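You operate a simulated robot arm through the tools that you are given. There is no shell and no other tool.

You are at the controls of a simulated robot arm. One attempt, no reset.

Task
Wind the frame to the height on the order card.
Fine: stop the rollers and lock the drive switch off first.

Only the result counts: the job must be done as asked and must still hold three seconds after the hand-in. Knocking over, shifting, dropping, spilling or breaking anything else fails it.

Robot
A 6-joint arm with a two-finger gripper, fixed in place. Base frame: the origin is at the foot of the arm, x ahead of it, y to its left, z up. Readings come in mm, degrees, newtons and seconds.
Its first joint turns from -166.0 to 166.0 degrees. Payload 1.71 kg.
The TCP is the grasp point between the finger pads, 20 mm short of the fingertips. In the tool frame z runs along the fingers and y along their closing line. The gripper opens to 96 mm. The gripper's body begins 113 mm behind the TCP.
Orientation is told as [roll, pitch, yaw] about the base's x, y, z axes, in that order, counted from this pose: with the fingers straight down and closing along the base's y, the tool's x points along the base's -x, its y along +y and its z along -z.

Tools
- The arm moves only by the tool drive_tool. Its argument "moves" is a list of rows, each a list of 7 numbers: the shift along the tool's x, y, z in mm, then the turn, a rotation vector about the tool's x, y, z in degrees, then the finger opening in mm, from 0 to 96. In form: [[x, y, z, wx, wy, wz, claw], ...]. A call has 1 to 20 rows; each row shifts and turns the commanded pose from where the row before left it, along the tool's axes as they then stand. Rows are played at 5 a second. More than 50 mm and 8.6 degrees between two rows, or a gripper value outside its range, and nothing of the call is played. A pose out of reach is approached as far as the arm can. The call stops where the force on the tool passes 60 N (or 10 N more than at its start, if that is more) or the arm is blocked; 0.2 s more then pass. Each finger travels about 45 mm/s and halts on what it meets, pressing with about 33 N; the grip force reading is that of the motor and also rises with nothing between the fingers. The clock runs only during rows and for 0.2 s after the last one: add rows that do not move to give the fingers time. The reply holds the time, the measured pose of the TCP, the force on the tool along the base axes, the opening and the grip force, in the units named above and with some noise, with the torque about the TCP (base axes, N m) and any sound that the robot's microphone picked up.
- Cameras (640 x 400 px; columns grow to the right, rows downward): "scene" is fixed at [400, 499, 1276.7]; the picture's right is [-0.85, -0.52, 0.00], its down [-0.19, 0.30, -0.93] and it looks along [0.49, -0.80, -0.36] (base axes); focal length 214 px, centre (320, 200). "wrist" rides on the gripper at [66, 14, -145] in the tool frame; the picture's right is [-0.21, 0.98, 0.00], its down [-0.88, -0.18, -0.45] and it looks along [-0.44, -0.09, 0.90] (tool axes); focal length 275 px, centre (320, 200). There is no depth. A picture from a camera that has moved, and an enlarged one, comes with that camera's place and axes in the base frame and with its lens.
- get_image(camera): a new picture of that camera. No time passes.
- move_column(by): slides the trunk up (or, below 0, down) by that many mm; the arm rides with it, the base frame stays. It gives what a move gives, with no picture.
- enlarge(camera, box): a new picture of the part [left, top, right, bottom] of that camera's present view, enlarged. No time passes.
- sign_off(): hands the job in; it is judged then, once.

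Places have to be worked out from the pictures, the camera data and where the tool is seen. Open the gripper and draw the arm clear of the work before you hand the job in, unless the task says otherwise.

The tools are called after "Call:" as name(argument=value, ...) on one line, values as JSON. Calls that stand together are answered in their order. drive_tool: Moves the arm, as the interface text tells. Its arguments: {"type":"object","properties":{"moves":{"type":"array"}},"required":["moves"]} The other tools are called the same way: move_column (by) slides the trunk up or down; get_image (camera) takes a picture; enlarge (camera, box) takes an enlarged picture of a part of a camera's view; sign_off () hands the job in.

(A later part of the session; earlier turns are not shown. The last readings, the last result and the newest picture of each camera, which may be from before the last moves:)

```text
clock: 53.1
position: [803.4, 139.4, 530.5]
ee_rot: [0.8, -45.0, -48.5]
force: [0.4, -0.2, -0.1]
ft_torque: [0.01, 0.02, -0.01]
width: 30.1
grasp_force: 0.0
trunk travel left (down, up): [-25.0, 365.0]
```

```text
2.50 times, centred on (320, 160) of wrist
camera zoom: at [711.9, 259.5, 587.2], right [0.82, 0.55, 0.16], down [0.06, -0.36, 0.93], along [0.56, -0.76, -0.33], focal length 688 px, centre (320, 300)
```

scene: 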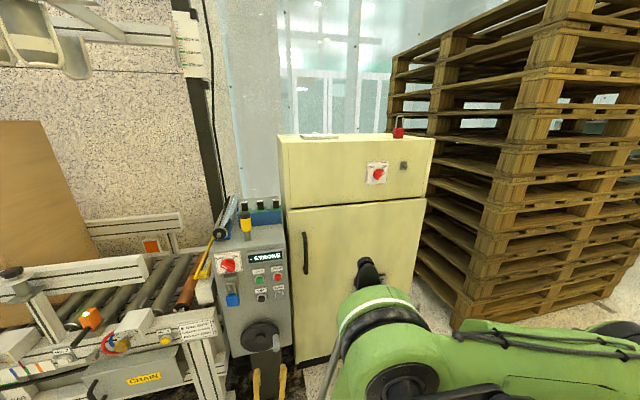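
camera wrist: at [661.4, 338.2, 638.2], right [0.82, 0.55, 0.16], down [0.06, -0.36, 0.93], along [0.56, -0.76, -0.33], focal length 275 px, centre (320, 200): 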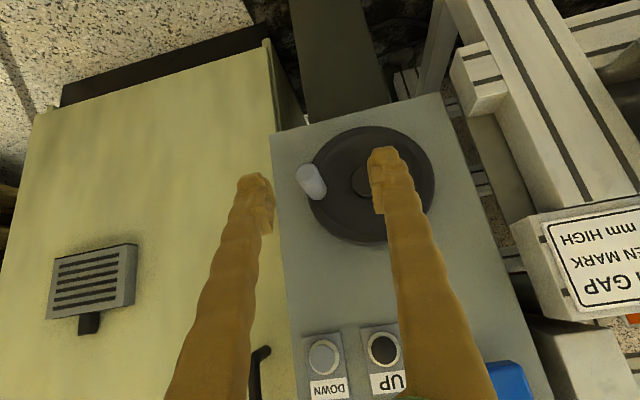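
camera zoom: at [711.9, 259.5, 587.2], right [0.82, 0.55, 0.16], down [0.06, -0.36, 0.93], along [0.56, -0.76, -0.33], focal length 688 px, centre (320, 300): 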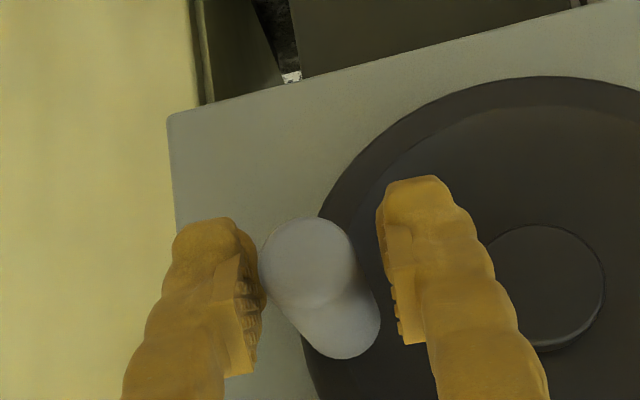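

The handle sits nearer the left finger; I shift 2.5 mm to -y and close.

Call:
drive_tool(moves=[[0, -2.5, 0, 0, 0, 0, 30], [0, 0, 0, 0, 0, 0, 22], [0, 0, 0, 0, 0, 0, 14], [0, 0, 0, 0, 0, 0, 10], [0, 0, 0, 0, 0, 0, 10]])

Call:
enlarge(camera="wrist", box=[220, 80, 420, 240])

Call:
enlarge(camera="scene", box=[170, 0, 230, 80])

```text
clock: 54.4
position: [800.0, 139.8, 530.5]
ee_rot: [0.8, -45.0, -48.6]
force: [15.0, 10.4, 1.9]
ft_torque: [0.04, -0.03, 0.21]
width: 22.2
grasp_force: 9.3
trunk travel left (down, up): [-25.0, 365.0]
```

```text
2.50 times, centred on (320, 160) of wrist
camera zoom: at [710.3, 258.5, 587.0], right [0.82, 0.55, 0.16], down [0.06, -0.36, 0.93], along [0.57, -0.76, -0.33], focal length 688 px, centre (320, 300)
```

zoom: 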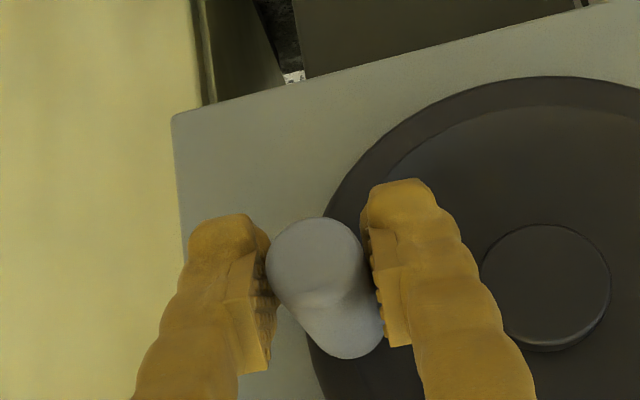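

```text
5.00 times, centred on (200, 40) of scene
camera zoom: at [400.0, 499.0, 1276.7], right [-0.85, -0.52, 0.0], down [-0.19, 0.3, -0.93], along [0.49, -0.8, -0.36], focal length 1072 px, centre (920, 1000)
```

zoom: 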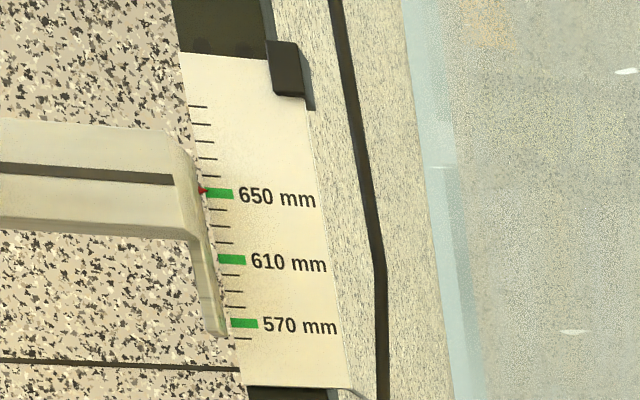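

Side load pushes the tool to +y; I shift back 1.3 mm and let it grip.

Call:
drive_tool(moves=[[0, 1.3, 0, 0, 0, 0, 10], [0, 0, 0, 0, 0, 0, 10], [0, 0, 0, 0, 0, 0, 10]])

```text
clock: 55.1
position: [800.9, 140.6, 531.6]
ee_rot: [0.8, -45.0, -48.5]
force: [13.2, 7.7, 0.4]
ft_torque: [0.02, -0.06, 0.98]
width: 19.8
grasp_force: 35.5
trunk travel left (down, up): [-25.0, 365.0]
```

Gripped at 19.8 mm. I test-turn the wheel 25° counter-clockwise (handle upward) to see the effect.

Call:
drive_tool(moves=[[-3.56, -0.35, -3.56, 0, 0, 0, 10], [-3.57, 0.1, -3.57, 0, 0, 0, 10], [-3.56, 0.53, -3.56, 0, 0, 0, 10], [-3.51, 0.96, -3.51, 0, 0, 0, 10], [-3.44, 1.4, -3.44, 0, 0, 0, 10], [0, 0, 0, 0, 0, 0, 10]])

Call:
enlarge(camera="wrist", box=[220, 80, 420, 240])

Call:
enlarge(camera="scene", box=[170, 0, 230, 80])

Call:
enlarge(camera="scene", box=[230, 310, 300, 370])

```text
clock: 56.3
position: [798.4, 148.9, 561.0]
ee_rot: [2.1, -45.4, -48.9]
force: [53.3, 46.7, -28.4]
ft_torque: [0.32, -0.1, 0.59]
width: 22.1
grasp_force: 34.9
trunk travel left (down, up): [-25.0, 365.0]
stopped in row 5: the force on the tool passed its limit at 63 N (the readings are from after the stop); the commanded pose is now the measured one
```

```text
2.50 times, centred on (320, 160) of wrist
camera zoom: at [705.2, 266.5, 617.7], right [0.81, 0.55, 0.17], down [0.05, -0.36, 0.93], along [0.58, -0.75, -0.32], focal length 688 px, centre (320, 300)
```

zoom: 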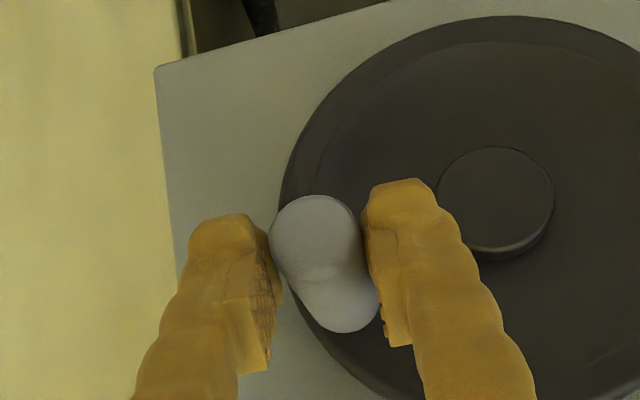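

```text
5.00 times, centred on (200, 40) of scene
camera zoom: at [400.0, 499.0, 1276.7], right [-0.85, -0.52, 0.0], down [-0.19, 0.3, -0.93], along [0.49, -0.8, -0.36], focal length 1072 px, centre (920, 1000)
```

zoom: 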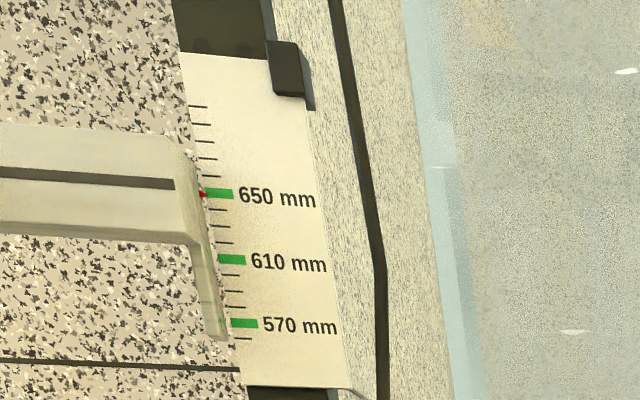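

```text
6.67 times, centred on (265, 340) of scene
camera zoom: at [400.0, 499.0, 1276.7], right [-0.85, -0.52, 0.0], down [-0.19, 0.3, -0.93], along [0.49, -0.8, -0.36], focal length 1430 px, centre (687, -733)
```

zoom: 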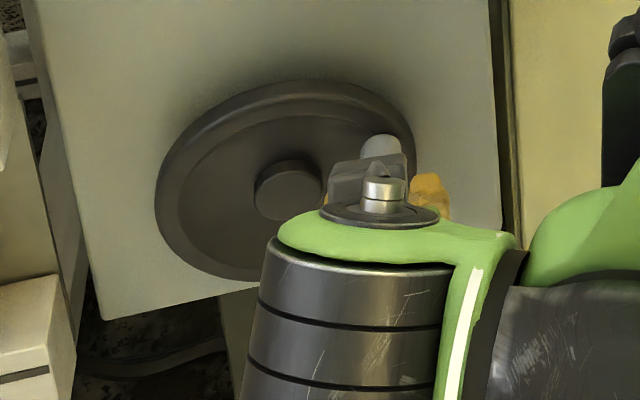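

Counter-clockwise turning lowers the frame (pointer has dropped slightly). Side force built up, so I relax by moving +y 2.5 mm and read the force.

Call:
drive_tool(moves=[[0, 2.5, 0, 0, 0, 0, 10], [0, 0, 0, 0, 0, 0, 10]])

```text
clock: 56.9
position: [796.3, 145.4, 563.3]
ee_rot: [2.0, -45.5, -49.1]
force: [9.9, 27.6, 1.4]
ft_torque: [0.37, -0.15, 0.37]
width: 27.7
grasp_force: 13.0
trunk travel left (down, up): [-25.0, 365.0]
```

Call:
enlarge(camera="wrist", box=[220, 80, 420, 240])

Call:
get_image(camera="wrist")

Call:
get_image(camera="scene")

```text
2.50 times, centred on (320, 160) of wrist
camera zoom: at [704.8, 263.9, 619.2], right [0.82, 0.55, 0.17], down [0.05, -0.36, 0.93], along [0.57, -0.76, -0.32], focal length 688 px, centre (320, 300)
```

zoom: 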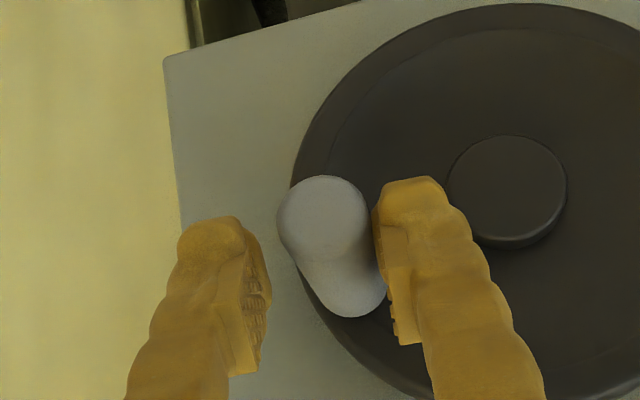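

```text
taken
camera wrist: at [704.8, 263.9, 619.2], right [0.82, 0.55, 0.17], down [0.05, -0.36, 0.93], along [0.57, -0.76, -0.32], focal length 275 px, centre (320, 200)
```

wrist: 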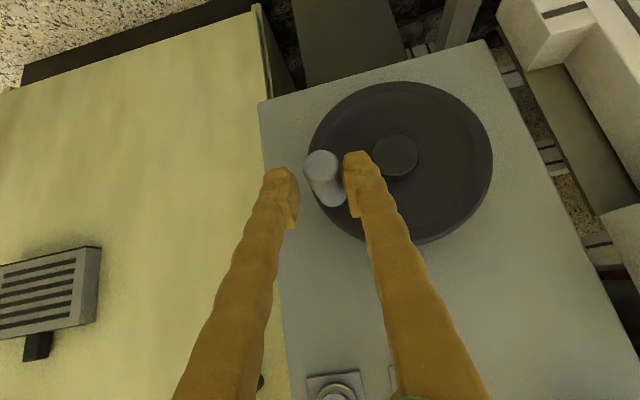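

```text
taken
```

scene: 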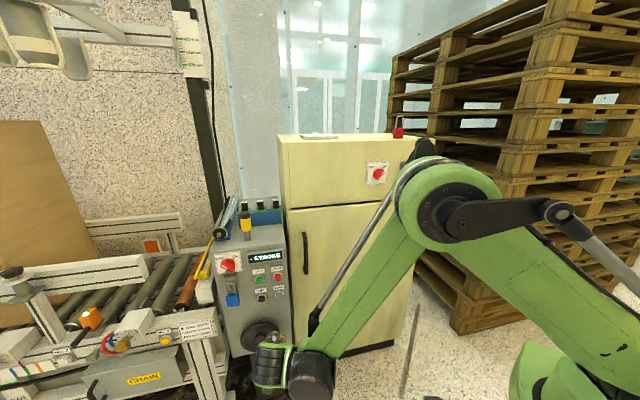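

The handle slips vertically in the pads and the grip is one-sided, so clamping isn't ideal. I'll release and instead push the handle round with closed fingers. First open and withdraw.

Call:
drive_tool(moves=[[0, 0, 0, 0, 0, 0, 40], [0, 0, 0, 0, 0, 0, 54], [0, 2, 0, 0, 0, 0, 54], [0, 0, -20, 0, 0, 0, 54], [0, 0, -30, 0, 0, 0, 54], [0, 0, -30, 0, 0, 0, 30], [0, 0, 0, 0, 0, 0, 0], [0, 0, 0, 0, 0, 0, 0]])

Call:
get_image(camera="wrist")

Call:
enlarge(camera="wrist", box=[260, 80, 460, 240])

Call:
enlarge(camera="scene", box=[230, 310, 300, 360])

Call:
enlarge(camera="scene", box=[180, 20, 210, 50])

```text
clock: 58.7
position: [760.1, 185.7, 619.7]
ee_rot: [2.0, -45.5, -49.3]
force: [0.9, 0.4, 0.6]
ft_torque: [0.0, 0.04, -0.02]
width: 0.0
grasp_force: 12.5
trunk travel left (down, up): [-25.0, 365.0]
```

```text
taken
camera wrist: at [668.0, 305.6, 676.1], right [0.82, 0.55, 0.17], down [0.05, -0.36, 0.93], along [0.57, -0.76, -0.32], focal length 275 px, centre (320, 200)
```

wrist: 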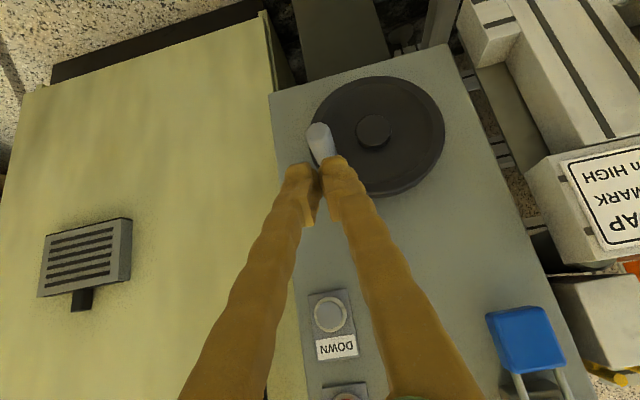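

```text
2.50 times, centred on (360, 160) of wrist
camera zoom: at [668.0, 305.6, 676.1], right [0.82, 0.55, 0.17], down [0.05, -0.36, 0.93], along [0.57, -0.76, -0.32], focal length 688 px, centre (220, 300)
```

zoom: 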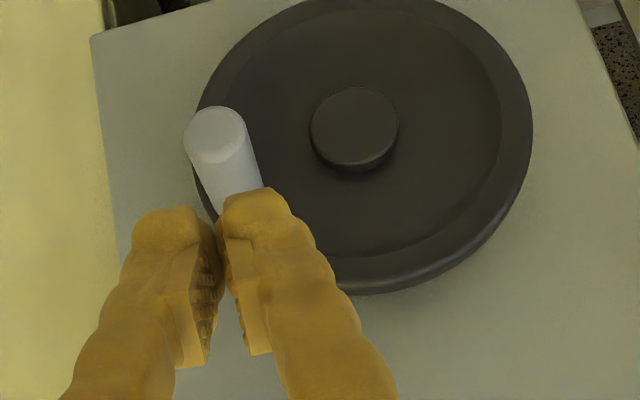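

```text
8.00 times, centred on (265, 335) of scene
camera zoom: at [400.0, 499.0, 1276.7], right [-0.85, -0.52, 0.0], down [-0.19, 0.3, -0.93], along [0.49, -0.8, -0.36], focal length 1716 px, centre (760, -880)
```

zoom: 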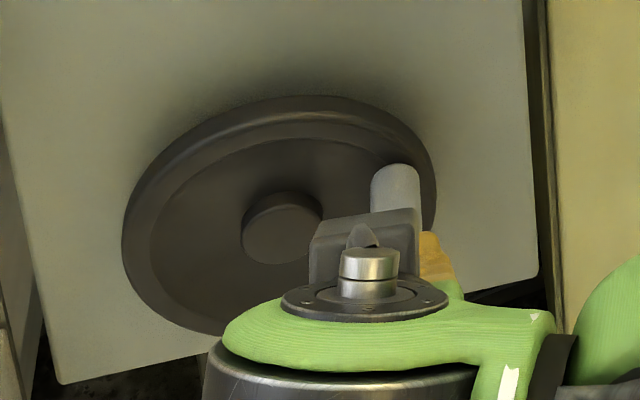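

```text
13.33 times, centred on (195, 35) of scene
camera zoom: at [400.0, 499.0, 1276.7], right [-0.85, -0.52, 0.0], down [-0.19, 0.3, -0.93], along [0.49, -0.8, -0.36], focal length 2860 px, centre (1987, 2400)
```

zoom: 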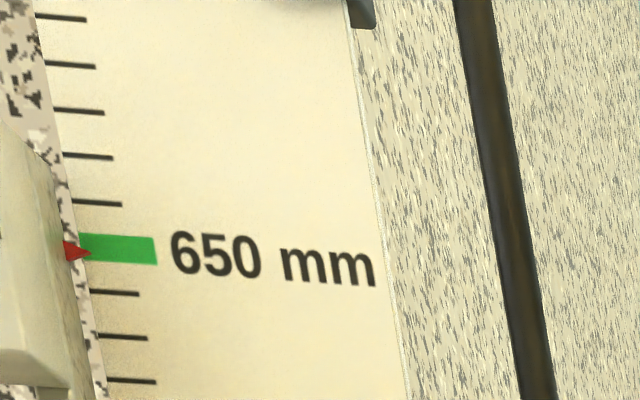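

Pointer reads ≈649, hub now fixed at e≈742.8, z≈535.2, handle R≈54.5 mm at about 17° above horizontal. I lower the trunk the last bit and reduce the tilt to 30°, fingers closed as a pusher.

Call:
move_column(by=-24)

Call:
drive_tool(moves=[[0, 0, 0, 0, -7.5, 0, 0], [0, 0, 0, 0, -7.5, 0, 0], [0, 0, 0, 0, 0, 0, 0], [0, 0, 0, 0, 0, 0, 0]])

Call:
enlarge(camera="wrist", box=[240, 60, 440, 220])

```text
clock: 59.4
position: [758.9, 186.2, 596.9]
ee_rot: [2.0, -45.5, -49.1]
force: [-0.7, -0.6, 0.1]
ft_torque: [0.01, 0.0, 0.03]
width: 0.0
grasp_force: 28.9
trunk travel left (down, up): [-1.0, 389.0]
```

```text
clock: 60.4
position: [759.8, 185.9, 597.5]
ee_rot: [2.7, -60.6, -50.2]
force: [-0.2, 0.1, 0.1]
ft_torque: [0.04, 0.01, -0.01]
width: 0.0
grasp_force: 29.6
trunk travel left (down, up): [-1.0, 389.0]
```

```text
2.50 times, centred on (340, 140) of wrist
camera zoom: at [662.5, 313.0, 611.5], right [0.79, 0.58, 0.2], down [-0.12, -0.17, 0.98], along [0.6, -0.8, -0.06], focal length 688 px, centre (270, 350)
```

zoom: 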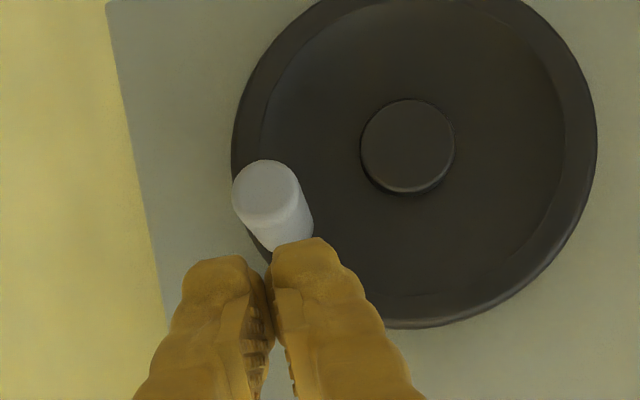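

Now I drop in front of the handle and slide in beneath it.

Call:
drive_tool(moves=[[21, -3.3, 17.9, 0, 0, 0, 0], [21.3, -3.3, 17.9, 0, 0, 0, 0], [0, 0, 20, 0, 0, 0, 0], [0, 0, 20, 0, 0, 0, 0], [0, 0, 20, 0, 0, 0, 0], [0, 0, 0, 0, 0, 0, 0], [0, 0, 0, 0, 0, 0, 0]])

Call:
get_image(camera="wrist")

Call:
enlarge(camera="scene", box=[220, 300, 310, 380])

```text
clock: 62.0
position: [797.9, 136.6, 512.5]
ee_rot: [2.7, -60.5, -50.2]
force: [0.2, 0.3, 0.3]
ft_torque: [0.0, 0.0, -0.01]
width: 0.2
grasp_force: 29.4
trunk travel left (down, up): [-1.0, 389.0]
```

```text
taken
camera wrist: at [701.2, 263.4, 527.2], right [0.79, 0.58, 0.2], down [-0.12, -0.17, 0.98], along [0.6, -0.8, -0.06], focal length 275 px, centre (320, 200)
```

wrist: 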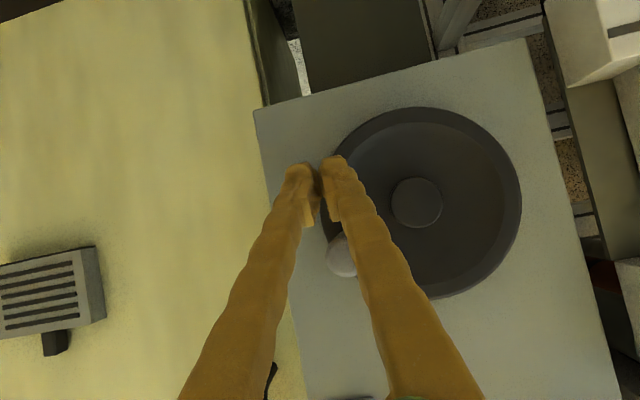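

```text
5.00 times, centred on (265, 340) of scene
camera zoom: at [400.0, 499.0, 1276.7], right [-0.85, -0.52, 0.0], down [-0.19, 0.3, -0.93], along [0.49, -0.8, -0.36], focal length 1072 px, centre (595, -500)
```

zoom: 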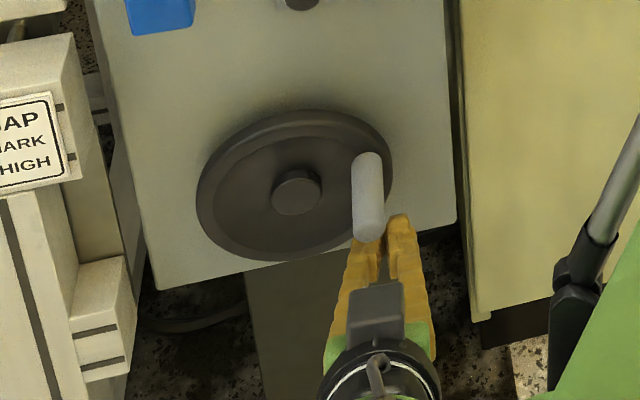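

The closed fingers are under the handle at (e 684, z 512.5). I push up along the arc towards ~60°.

Call:
drive_tool(moves=[[-5.5, -0.7, -3.2, 0, 0, 0, 0], [-5.5, -0.7, -3.2, 0, 0, 0, 0], [-5.7, -0.5, -3.3, 0, 0, 0, 0], [-5.7, -0.5, -3.3, 0, 0, 0, 0], [-5, 1.2, -2.9, 0, 0, 0, 0], [-5, 1.3, -2.9, 0, 0, 0, 0], [-4.7, 2.3, -2.7, 0, 0, 0, 0], [-4.7, 2.4, -2.7, 0, 0, 0, 0], [-4.3, 3.3, -2.5, 0, 0, 0, 0], [-4.3, 3.3, -2.5, 0, 0, 0, 0]])

Call:
get_image(camera="wrist")

Call:
enlarge(camera="scene", box=[220, 300, 310, 380])

Call:
enlarge(camera="scene", box=[180, 20, 220, 60])

```text
clock: 64.2
position: [805.7, 143.8, 572.8]
ee_rot: [2.7, -60.5, -50.3]
force: [-1.2, -1.9, -0.6]
ft_torque: [-0.02, -0.02, 0.07]
width: 0.1
grasp_force: 28.9
trunk travel left (down, up): [-1.0, 389.0]
```

```text
taken
camera wrist: at [708.5, 270.8, 586.0], right [0.79, 0.58, 0.2], down [-0.12, -0.17, 0.98], along [0.6, -0.8, -0.06], focal length 275 px, centre (320, 200)
```

wrist: 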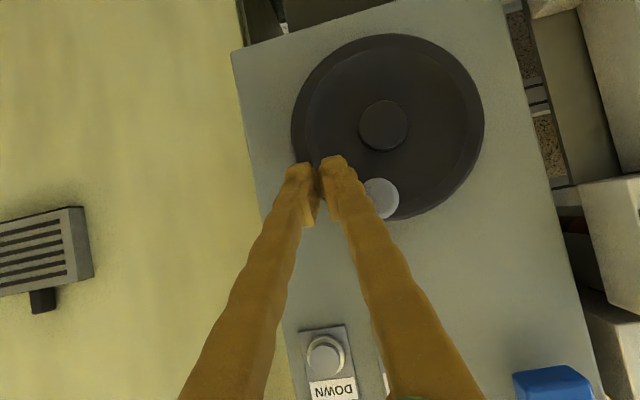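

```text
5.00 times, centred on (265, 340) of scene
camera zoom: at [400.0, 499.0, 1276.7], right [-0.85, -0.52, 0.0], down [-0.19, 0.3, -0.93], along [0.49, -0.8, -0.36], focal length 1072 px, centre (595, -500)
```

zoom: 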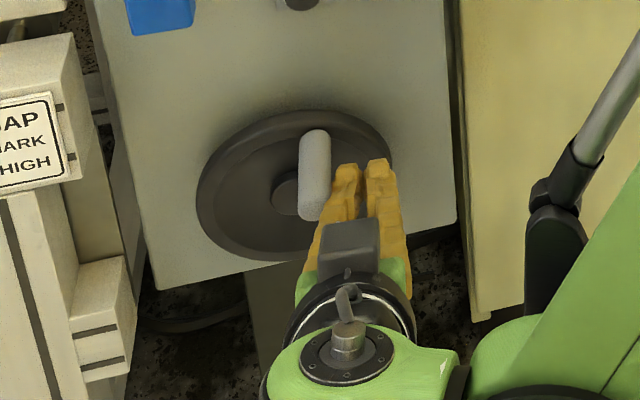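

```text
10.00 times, centred on (200, 40) of scene
camera zoom: at [400.0, 499.0, 1276.7], right [-0.85, -0.52, 0.0], down [-0.19, 0.3, -0.93], along [0.49, -0.8, -0.36], focal length 2145 px, centre (1520, 1800)
```

zoom: 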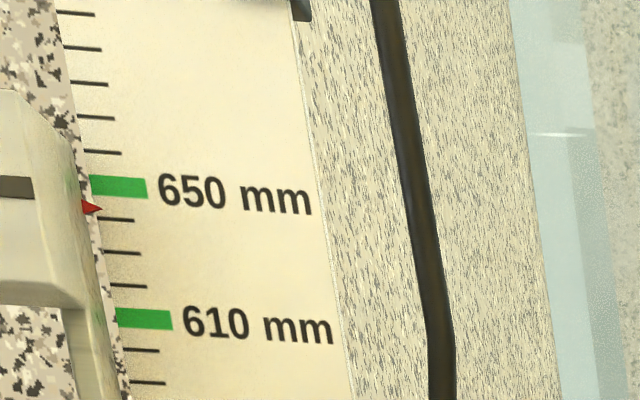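

Works well: the handle is at ~70°, pointer ≈643 (about 40 mm per turn). I keep pushing over the top along a 62 mm circle about the hub.

Call:
drive_tool(moves=[[-4.7, 6.4, -2.7, 0, 0, 0, 0], [-4.7, 6.8, -2.7, 0, 0, 0, 0], [-3.7, 7.5, -2.15, 0, 0, 0, 0], [-2.9, 8.1, -1.65, 0, 0, 0, 0], [-1.8, 8.4, -1.05, 0, 0, 0, 0], [-0.8, 8.6, -0.45, 0, 0, 0, 0], [0.25, 8.7, 0.15, 0, 0, 0, 0], [1.3, 8.5, 0.75, 0, 0, 0, 0], [2.3, 8.3, 1.35, 0, 0, 0, 0], [3.3, 7.8, 1.9, 0, 0, 0, 0]])

Call:
get_image(camera="wrist")

Call:
enlarge(camera="scene", box=[220, 300, 310, 380])

Call:
enlarge(camera="scene", box=[180, 20, 220, 60])

```text
clock: 66.4
position: [863.4, 197.0, 585.9]
ee_rot: [2.9, -60.5, -50.2]
force: [0.1, -1.8, 0.6]
ft_torque: [0.04, 0.0, 0.03]
width: 0.0
grasp_force: 29.1
trunk travel left (down, up): [-1.0, 389.0]
```

```text
taken
camera wrist: at [766.8, 323.5, 601.4], right [0.79, 0.58, 0.2], down [-0.12, -0.17, 0.98], along [0.6, -0.8, -0.06], focal length 275 px, centre (320, 200)
```

wrist: 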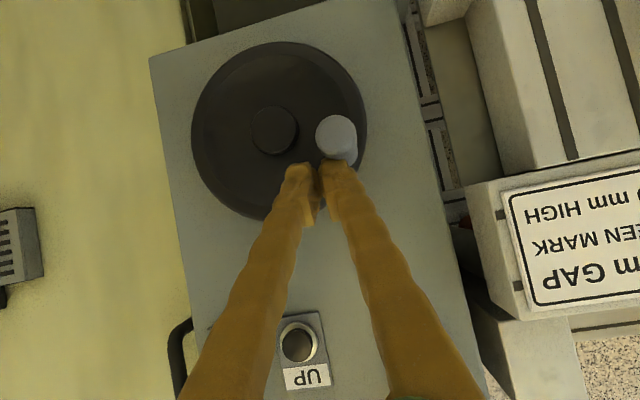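

```text
5.00 times, centred on (265, 340) of scene
camera zoom: at [400.0, 499.0, 1276.7], right [-0.85, -0.52, 0.0], down [-0.19, 0.3, -0.93], along [0.49, -0.8, -0.36], focal length 1072 px, centre (595, -500)
```

zoom: 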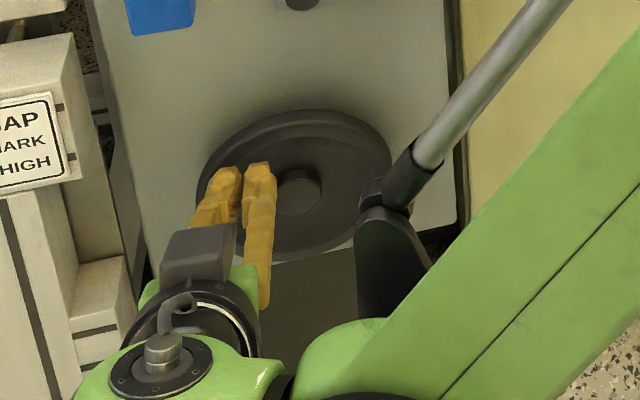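

```text
10.00 times, centred on (200, 40) of scene
camera zoom: at [400.0, 499.0, 1276.7], right [-0.85, -0.52, 0.0], down [-0.19, 0.3, -0.93], along [0.49, -0.8, -0.36], focal length 2145 px, centre (1520, 1800)
```

zoom: 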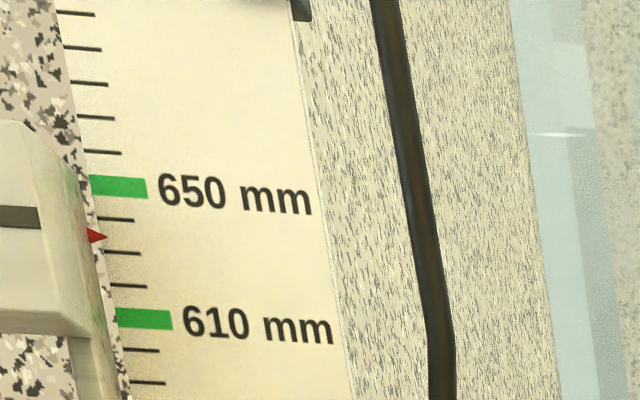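

Pointer ≈634, handle at ~149°. I continue down the left side.

Call:
drive_tool(moves=[[4.2, 7.8, 2.45, 0, 0, 0, 0], [5, 6.4, 2.9, 0, 0, 0, 0], [5.7, 5.6, 3.3, 0, 0, 0, 0], [6.4, 4.6, 3.7, 0, 0, 0, 0], [6.8, 3.5, 3.95, 0, 0, 0, 0], [7.3, 2.4, 4.2, 0, 0, 0, 0], [7.4, 1.2, 4.3, 0, 0, 0, 0], [7.4, 0, 4.3, 0, 0, 0, 0]])

Call:
get_image(camera="wrist")

Call:
enlarge(camera="scene", box=[200, 290, 310, 390])

Call:
enlarge(camera="scene", box=[180, 20, 220, 60])

```text
clock: 68.2
position: [888.2, 217.9, 529.1]
ee_rot: [2.7, -60.5, -50.2]
force: [0.9, -0.3, 2.6]
ft_torque: [-0.02, -0.06, 0.02]
width: 0.0
grasp_force: 29.6
trunk travel left (down, up): [-1.0, 389.0]
```

```text
taken
camera wrist: at [791.2, 345.4, 543.6], right [0.79, 0.58, 0.2], down [-0.12, -0.17, 0.98], along [0.6, -0.8, -0.06], focal length 275 px, centre (320, 200)
```

wrist: 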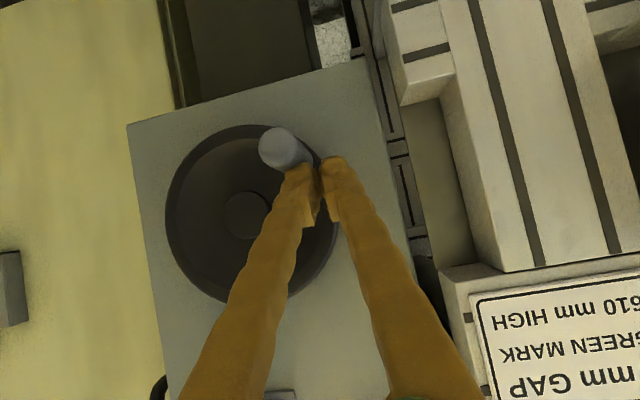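

```text
4.00 times, centred on (255, 340) of scene
camera zoom: at [400.0, 499.0, 1276.7], right [-0.85, -0.52, 0.0], down [-0.19, 0.3, -0.93], along [0.49, -0.8, -0.36], focal length 858 px, centre (580, -360)
```

zoom: 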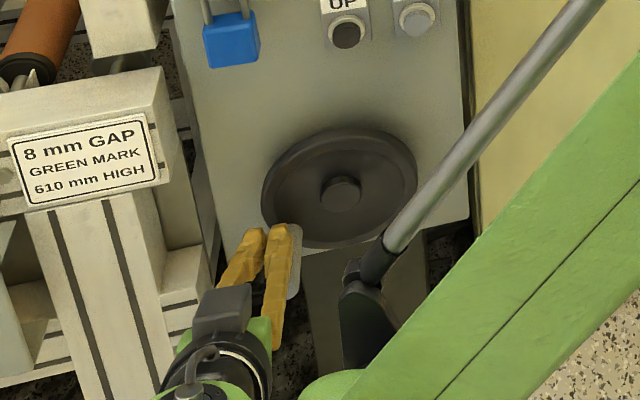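

```text
10.00 times, centred on (200, 40) of scene
camera zoom: at [400.0, 499.0, 1276.7], right [-0.85, -0.52, 0.0], down [-0.19, 0.3, -0.93], along [0.49, -0.8, -0.36], focal length 2145 px, centre (1520, 1800)
```

zoom: 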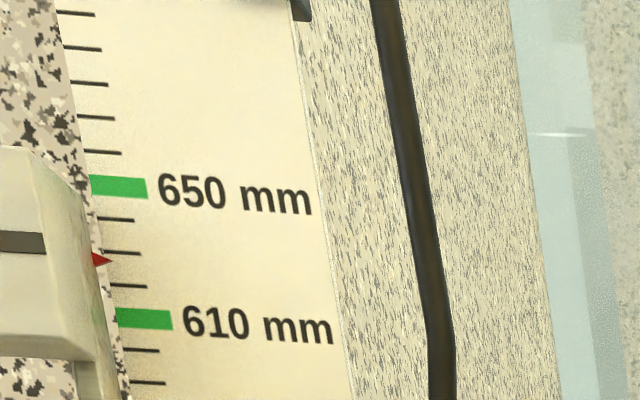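

Pointer ≈627, handle at ~212°. I continue round the bottom.

Call:
drive_tool(moves=[[8.7, -2.1, 5, 0, 0, 0, 0], [7.3, -2.4, 4.2, 0, 0, 0, 0], [6.8, -3.5, 3.95, 0, 0, 0, 0], [6.4, -4.6, 3.7, 0, 0, 0, 0], [5.7, -5.6, 3.3, 0, 0, 0, 0], [5, -6.4, 2.9, 0, 0, 0, 0], [4.2, -7.2, 2.45, 0, 0, 0, 0]])

Call:
get_image(camera="wrist")

Call:
enlarge(camera="scene", box=[200, 290, 310, 390])

Call:
enlarge(camera="scene", box=[180, 20, 220, 60])

```text
clock: 69.8
position: [866.8, 197.4, 476.6]
ee_rot: [2.7, -60.5, -50.2]
force: [1.3, 1.9, 1.1]
ft_torque: [0.0, 0.03, -0.02]
width: 0.0
grasp_force: 29.5
trunk travel left (down, up): [-1.0, 389.0]
```

```text
taken
camera wrist: at [769.2, 324.4, 491.7], right [0.79, 0.58, 0.2], down [-0.12, -0.17, 0.98], along [0.6, -0.8, -0.06], focal length 275 px, centre (320, 200)
```

wrist: 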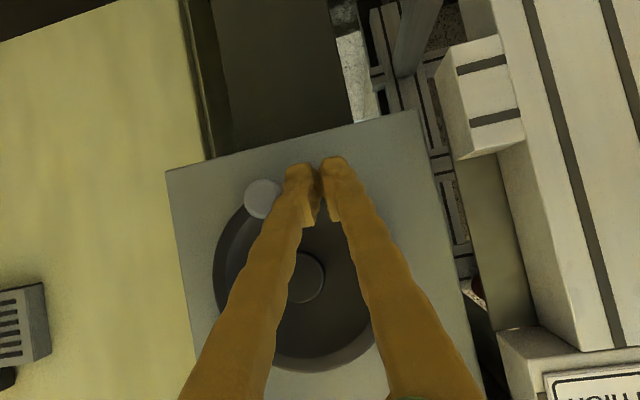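

```text
4.00 times, centred on (255, 340) of scene
camera zoom: at [400.0, 499.0, 1276.7], right [-0.85, -0.52, 0.0], down [-0.19, 0.3, -0.93], along [0.49, -0.8, -0.36], focal length 858 px, centre (580, -360)
```

zoom: 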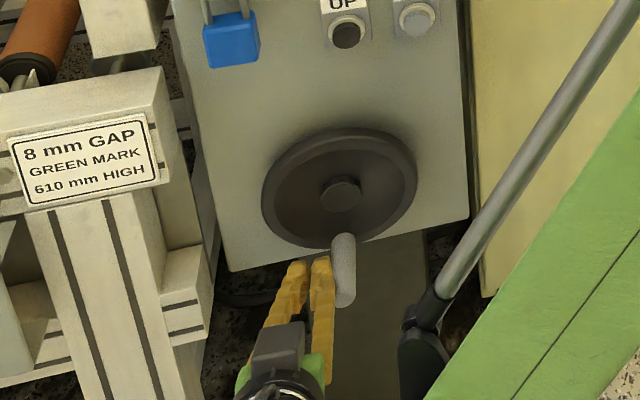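

```text
10.00 times, centred on (200, 40) of scene
camera zoom: at [400.0, 499.0, 1276.7], right [-0.85, -0.52, 0.0], down [-0.19, 0.3, -0.93], along [0.49, -0.8, -0.36], focal length 2145 px, centre (1520, 1800)
```

zoom: 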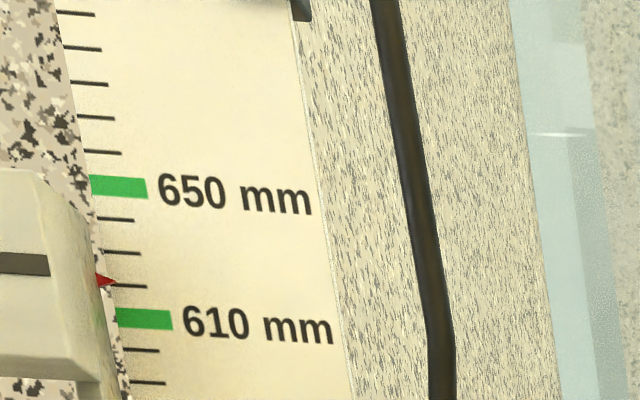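

Pointer ≈620.5, handle at the bottom (~268°). About 94° more. I continue along the bottom and check.

Call:
drive_tool(moves=[[2, -10, 1.15, 0, 0, 0, 0], [2.3, -8.3, 1.35, 0, 0, 0, 0], [1.3, -8.5, 0.75, 0, 0, 0, 0], [0.25, -8.7, 0.15, 0, 0, 0, 0], [-0.8, -8.6, -0.45, 0, 0, 0, 0], [-1.8, -8.4, -1.05, 0, 0, 0, 0], [-2.9, -8.1, -1.65, 0, 0, 0, 0]])

Call:
get_image(camera="wrist")

Call:
enlarge(camera="scene", box=[180, 20, 220, 60])

```text
clock: 71.4
position: [820.1, 156.5, 475.7]
ee_rot: [2.7, -60.6, -50.2]
force: [-0.8, 2.1, -0.3]
ft_torque: [-0.02, -0.03, -0.06]
width: 0.0
grasp_force: 29.5
trunk travel left (down, up): [-1.0, 389.0]
```

```text
taken
camera wrist: at [724.3, 283.5, 490.2], right [0.79, 0.58, 0.2], down [-0.12, -0.17, 0.98], along [0.6, -0.8, -0.06], focal length 275 px, centre (320, 200)
```

wrist: 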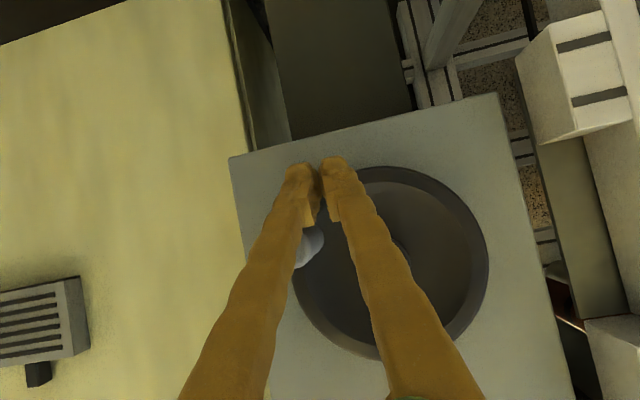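

```text
10.00 times, centred on (200, 40) of scene
camera zoom: at [400.0, 499.0, 1276.7], right [-0.85, -0.52, 0.0], down [-0.19, 0.3, -0.93], along [0.49, -0.8, -0.36], focal length 2145 px, centre (1520, 1800)
```

zoom: 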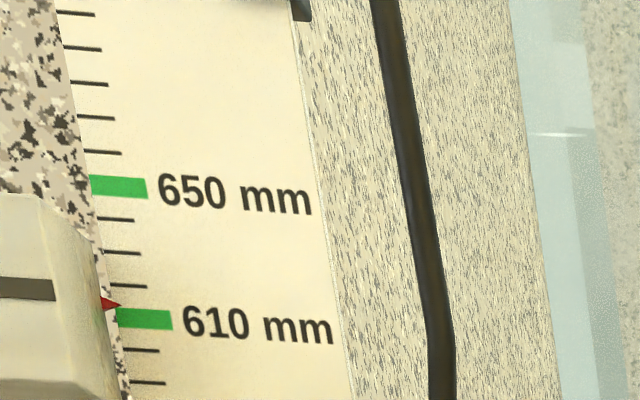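

Pointer ≈614, about 36° left. I go another ~22° and then creep.

Call:
drive_tool(moves=[[-4.1, -6, -2.35, 0, 0, 0, 0], [-4.7, -6.8, -2.7, 0, 0, 0, 0], [-5.4, -6, -3.1, 0, 0, 0, 0], [0, 0, 0, 0, 0, 0, 0]])

Call:
get_image(camera="wrist")

Call:
enlarge(camera="scene", box=[182, 40, 206, 60])

```text
clock: 72.4
position: [806.4, 144.4, 490.8]
ee_rot: [2.6, -60.4, -50.2]
force: [-1.4, 1.0, -2.2]
ft_torque: [-0.03, -0.03, -0.02]
width: 0.0
grasp_force: 29.8
trunk travel left (down, up): [-1.0, 389.0]
```

```text
taken
camera wrist: at [709.4, 270.8, 505.8], right [0.79, 0.58, 0.2], down [-0.12, -0.17, 0.98], along [0.6, -0.8, -0.06], focal length 275 px, centre (320, 200)
```

wrist: 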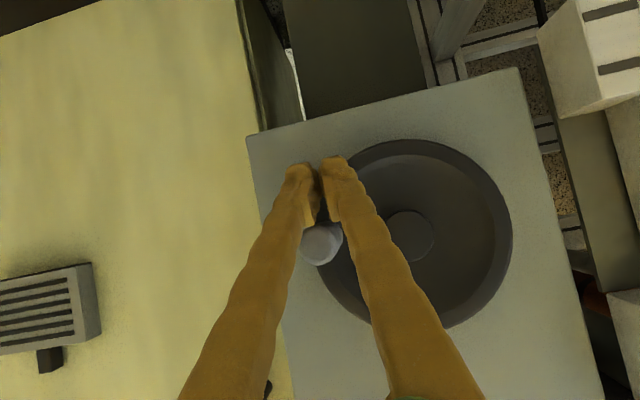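

```text
16.00 times, centred on (194, 50) of scene
camera zoom: at [400.0, 499.0, 1276.7], right [-0.85, -0.52, 0.0], down [-0.19, 0.3, -0.93], along [0.49, -0.8, -0.36], focal length 3432 px, centre (2336, 2600)
```

zoom: 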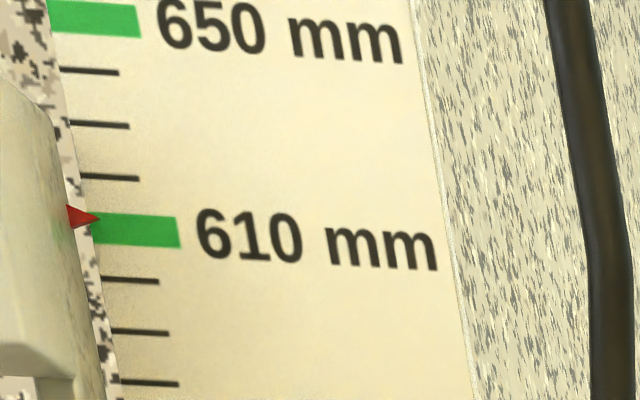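

Pointer apparent ≈612. I creep another ~8° and re-read.

Call:
drive_tool(moves=[[-2.8, -2.3, -1.6, 0, 0, 0, 0], [-2.7, -2.3, -1.6, 0, 0, 0, 0], [0, 0, 0, 0, 0, 0, 0]])

Call:
enlarge(camera="scene", box=[182, 40, 206, 60])

```text
clock: 73.2
position: [804.8, 140.5, 496.8]
ee_rot: [2.6, -60.5, -50.2]
force: [-0.6, 1.6, -2.8]
ft_torque: [0.0, -0.06, -0.05]
width: 0.1
grasp_force: 29.5
trunk travel left (down, up): [-1.0, 389.0]
```

```text
16.00 times, centred on (194, 50) of scene
camera zoom: at [400.0, 499.0, 1276.7], right [-0.85, -0.52, 0.0], down [-0.19, 0.3, -0.93], along [0.49, -0.8, -0.36], focal length 3432 px, centre (2336, 2600)
```

zoom: 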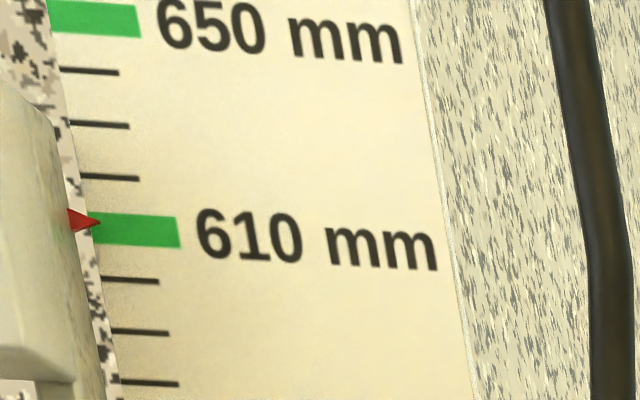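

Call:
drive_tool(moves=[[-2.6, -1.7, -1.5, 0, 0, 0, 0], [-2.6, -1.6, -1.5, 0, 0, 0, 0], [0, 0, 0, 0, 0, 0, 0]])

Call:
enlarge(camera="scene", box=[182, 40, 206, 60])

```text
clock: 74.0
position: [800.2, 138.7, 502.9]
ee_rot: [2.7, -60.5, -50.3]
force: [0.0, 2.9, -2.8]
ft_torque: [-0.07, 0.0, -0.01]
width: 0.0
grasp_force: 29.7
trunk travel left (down, up): [-1.0, 389.0]
```

```text
16.00 times, centred on (194, 50) of scene
camera zoom: at [400.0, 499.0, 1276.7], right [-0.85, -0.52, 0.0], down [-0.19, 0.3, -0.93], along [0.49, -0.8, -0.36], focal length 3432 px, centre (2336, 2600)
```

zoom: 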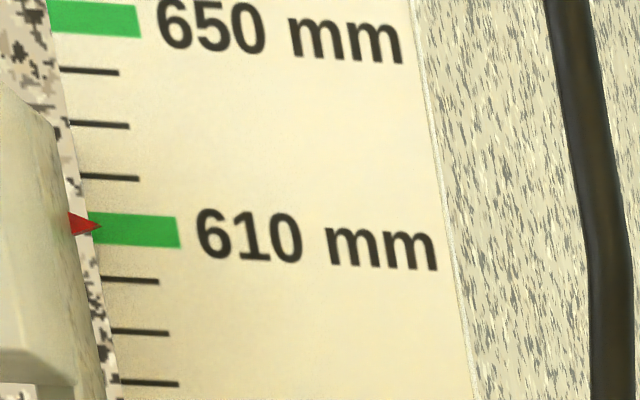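

Pointer apparent ≈610.5, within the 610 bar. I back the fingers off the handle, withdraw, and go check the scale at level with the wrist camera.

Call:
drive_tool(moves=[[2.6, 1.6, 1.5, 0, 0, 0, 0], [2.6, 1.6, 1.5, 0, 0, 0, 0], [0, 0, -25, 0, 0, 0, 0], [0, 0, -40, 0, 0, 0, 0], [0, 0, -40, 0, 0, 0, 0], [0, 0, -40, 0, 0, 0, 0], [0, 0, 0, 0, 0, 0, 0]])

Call:
enlarge(camera="scene", box=[182, 40, 206, 60])

Call:
get_image(camera="scene")

Call:
get_image(camera="wrist")

```text
clock: 75.6
position: [716.0, 234.2, 568.9]
ee_rot: [2.7, -60.5, -50.1]
force: [-0.4, -0.2, -0.7]
ft_torque: [0.05, 0.02, 0.03]
width: 0.0
grasp_force: 28.9
trunk travel left (down, up): [-1.0, 389.0]
```

```text
16.00 times, centred on (194, 50) of scene
camera zoom: at [400.0, 499.0, 1276.7], right [-0.85, -0.52, 0.0], down [-0.19, 0.3, -0.93], along [0.49, -0.8, -0.36], focal length 3432 px, centre (2336, 2600)
```

zoom: 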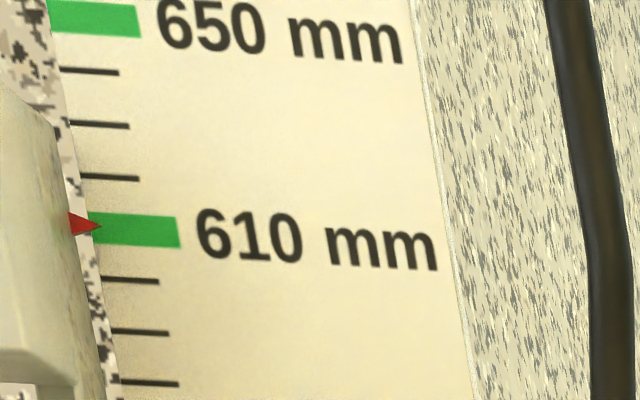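

```text
taken
```

scene: 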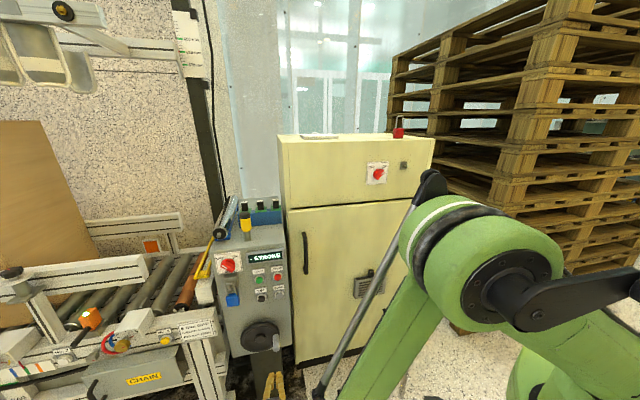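

```text
taken
camera wrist: at [618.7, 360.9, 583.4], right [0.79, 0.58, 0.2], down [-0.12, -0.17, 0.98], along [0.6, -0.8, -0.06], focal length 275 px, centre (320, 200)
```

wrist: 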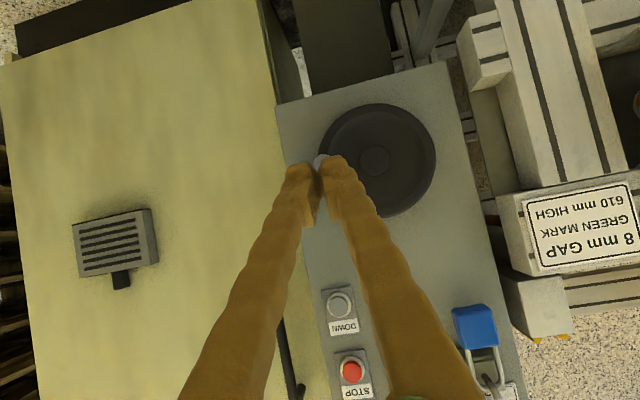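

The pointer holds after withdrawal. To check for parallax I raise the trunk and look at the scale from the wrist camera.

Call:
move_column(by=380)

Call:
drive_tool(moves=[[0, 0, 0, 0, -7.5, 0, 0], [0, 0, 0, 0, -7.5, 0, 0], [0, 0, 0, 0, -7.5, 0, 0], [0, 0, 0, 0, -7.5, 0, 0], [0, 0, 0, 0, 0, 0, 0], [0, 0, 0, 0, 0, 0, 0]])

Call:
get_image(camera="wrist")

Call:
get_image(camera="scene")

```text
clock: 79.2
position: [716.1, 234.1, 949.2]
ee_rot: [2.7, -60.5, -50.2]
force: [-0.5, 0.8, 0.0]
ft_torque: [0.02, -0.02, 0.01]
width: 0.0
grasp_force: 29.2
trunk travel left (down, up): [-381.0, 9.0]
```

```text
clock: 80.6
position: [718.0, 236.3, 950.1]
ee_rot: [109.3, -88.5, -157.3]
force: [0.7, -0.3, 0.6]
ft_torque: [0.01, 0.03, -0.03]
width: 0.0
grasp_force: 29.0
out of reach, approached as far as the arm can: row 4
trunk travel left (down, up): [-381.0, 9.0]
```

```text
taken
camera wrist: at [633.0, 354.0, 883.9], right [0.72, 0.65, 0.23], down [-0.46, 0.2, 0.87], along [0.52, -0.73, 0.44], focal length 275 px, centre (320, 200)
```

wrist: 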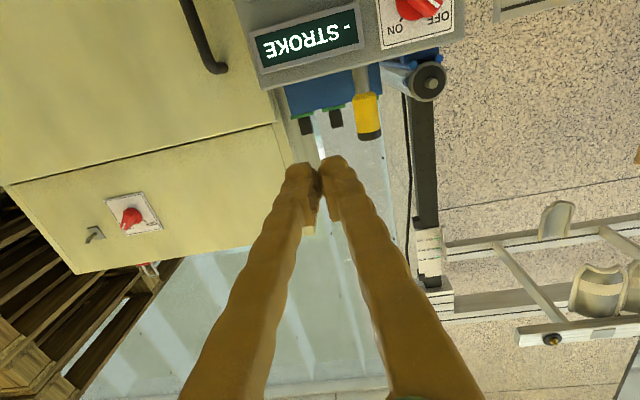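

```text
taken
```

scene: 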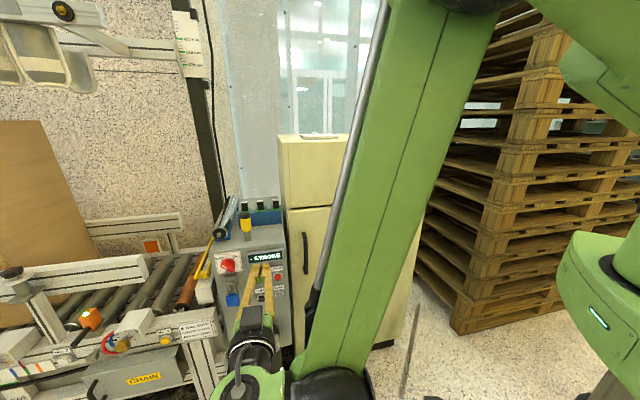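

Call:
enlarge(camera="wrist", box=[410, 225, 460, 275])

Call:
enlarge(camera="wrist", box=[405, 220, 475, 320])

```text
8.00 times, centred on (435, 250) of wrist
camera zoom: at [633.0, 354.0, 883.9], right [0.72, 0.65, 0.23], down [-0.46, 0.2, 0.87], along [0.52, -0.73, 0.44], focal length 2202 px, centre (-600, -200)
```

zoom: 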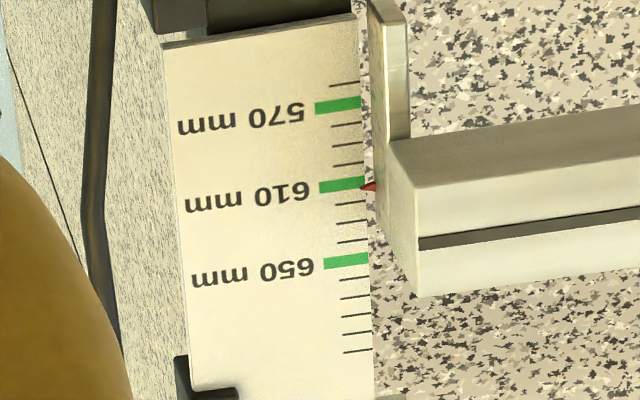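

```text
4.00 times, centred on (440, 270) of wrist
camera zoom: at [633.0, 354.0, 883.9], right [0.72, 0.65, 0.23], down [-0.46, 0.2, 0.87], along [0.52, -0.73, 0.44], focal length 1101 px, centre (-160, -80)
```

zoom: 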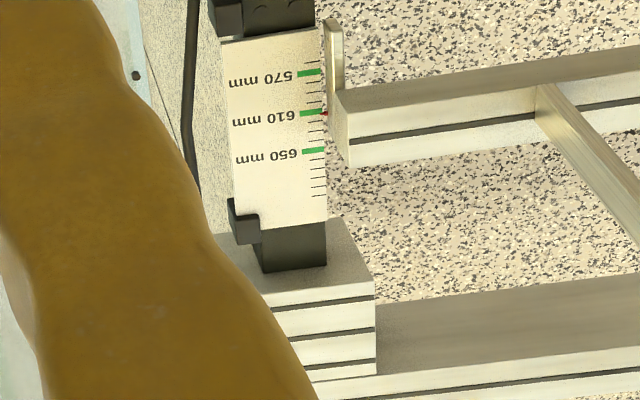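

Call:
enlarge(camera="wrist", box=[428, 240, 444, 256])

Call:
enlarge(camera="scene", box=[184, 48, 194, 58])

Call:
enlarge(camera="scene", box=[190, 190, 300, 310])

```text
16.00 times, centred on (436, 248) of wrist
camera zoom: at [633.0, 354.0, 883.9], right [0.72, 0.65, 0.23], down [-0.46, 0.2, 0.87], along [0.52, -0.73, 0.44], focal length 4404 px, centre (-1536, -568)
```

zoom: 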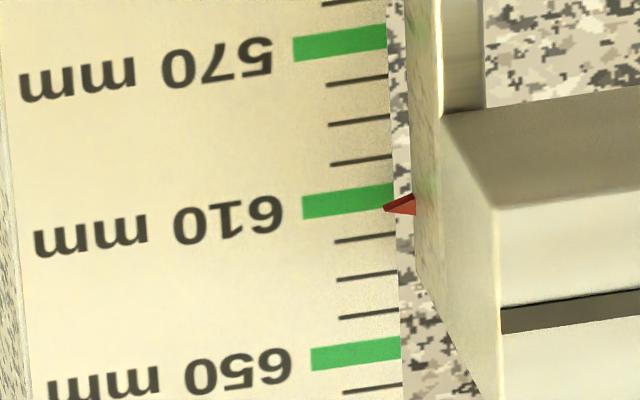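

```text
16.00 times, centred on (189, 53) of scene
camera zoom: at [400.0, 499.0, 1276.7], right [-0.85, -0.52, 0.0], down [-0.19, 0.3, -0.93], along [0.49, -0.8, -0.36], focal length 3432 px, centre (2416, 2552)
```

zoom: 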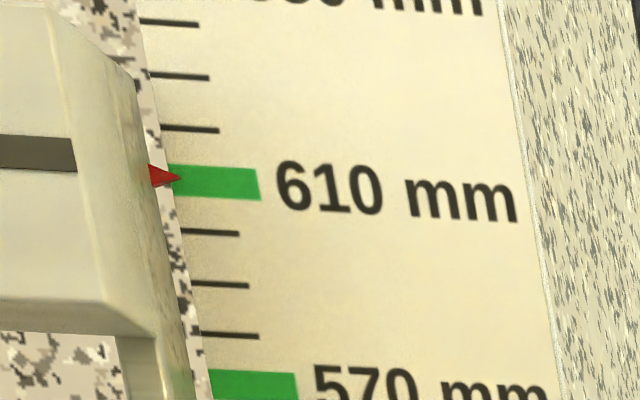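

```text
3.33 times, centred on (245, 250) of scene
camera zoom: at [400.0, 499.0, 1276.7], right [-0.85, -0.52, 0.0], down [-0.19, 0.3, -0.93], along [0.49, -0.8, -0.36], focal length 715 px, centre (570, 33)
```

zoom: 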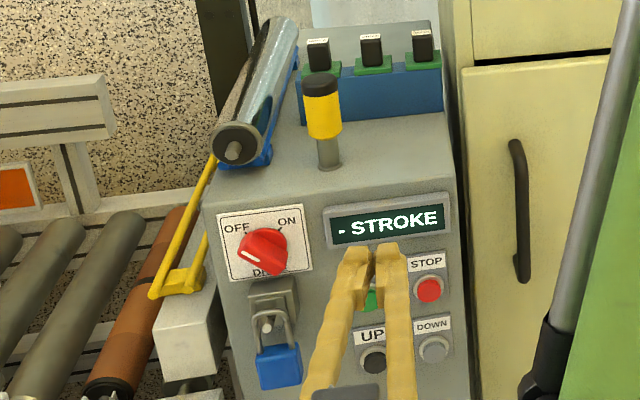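

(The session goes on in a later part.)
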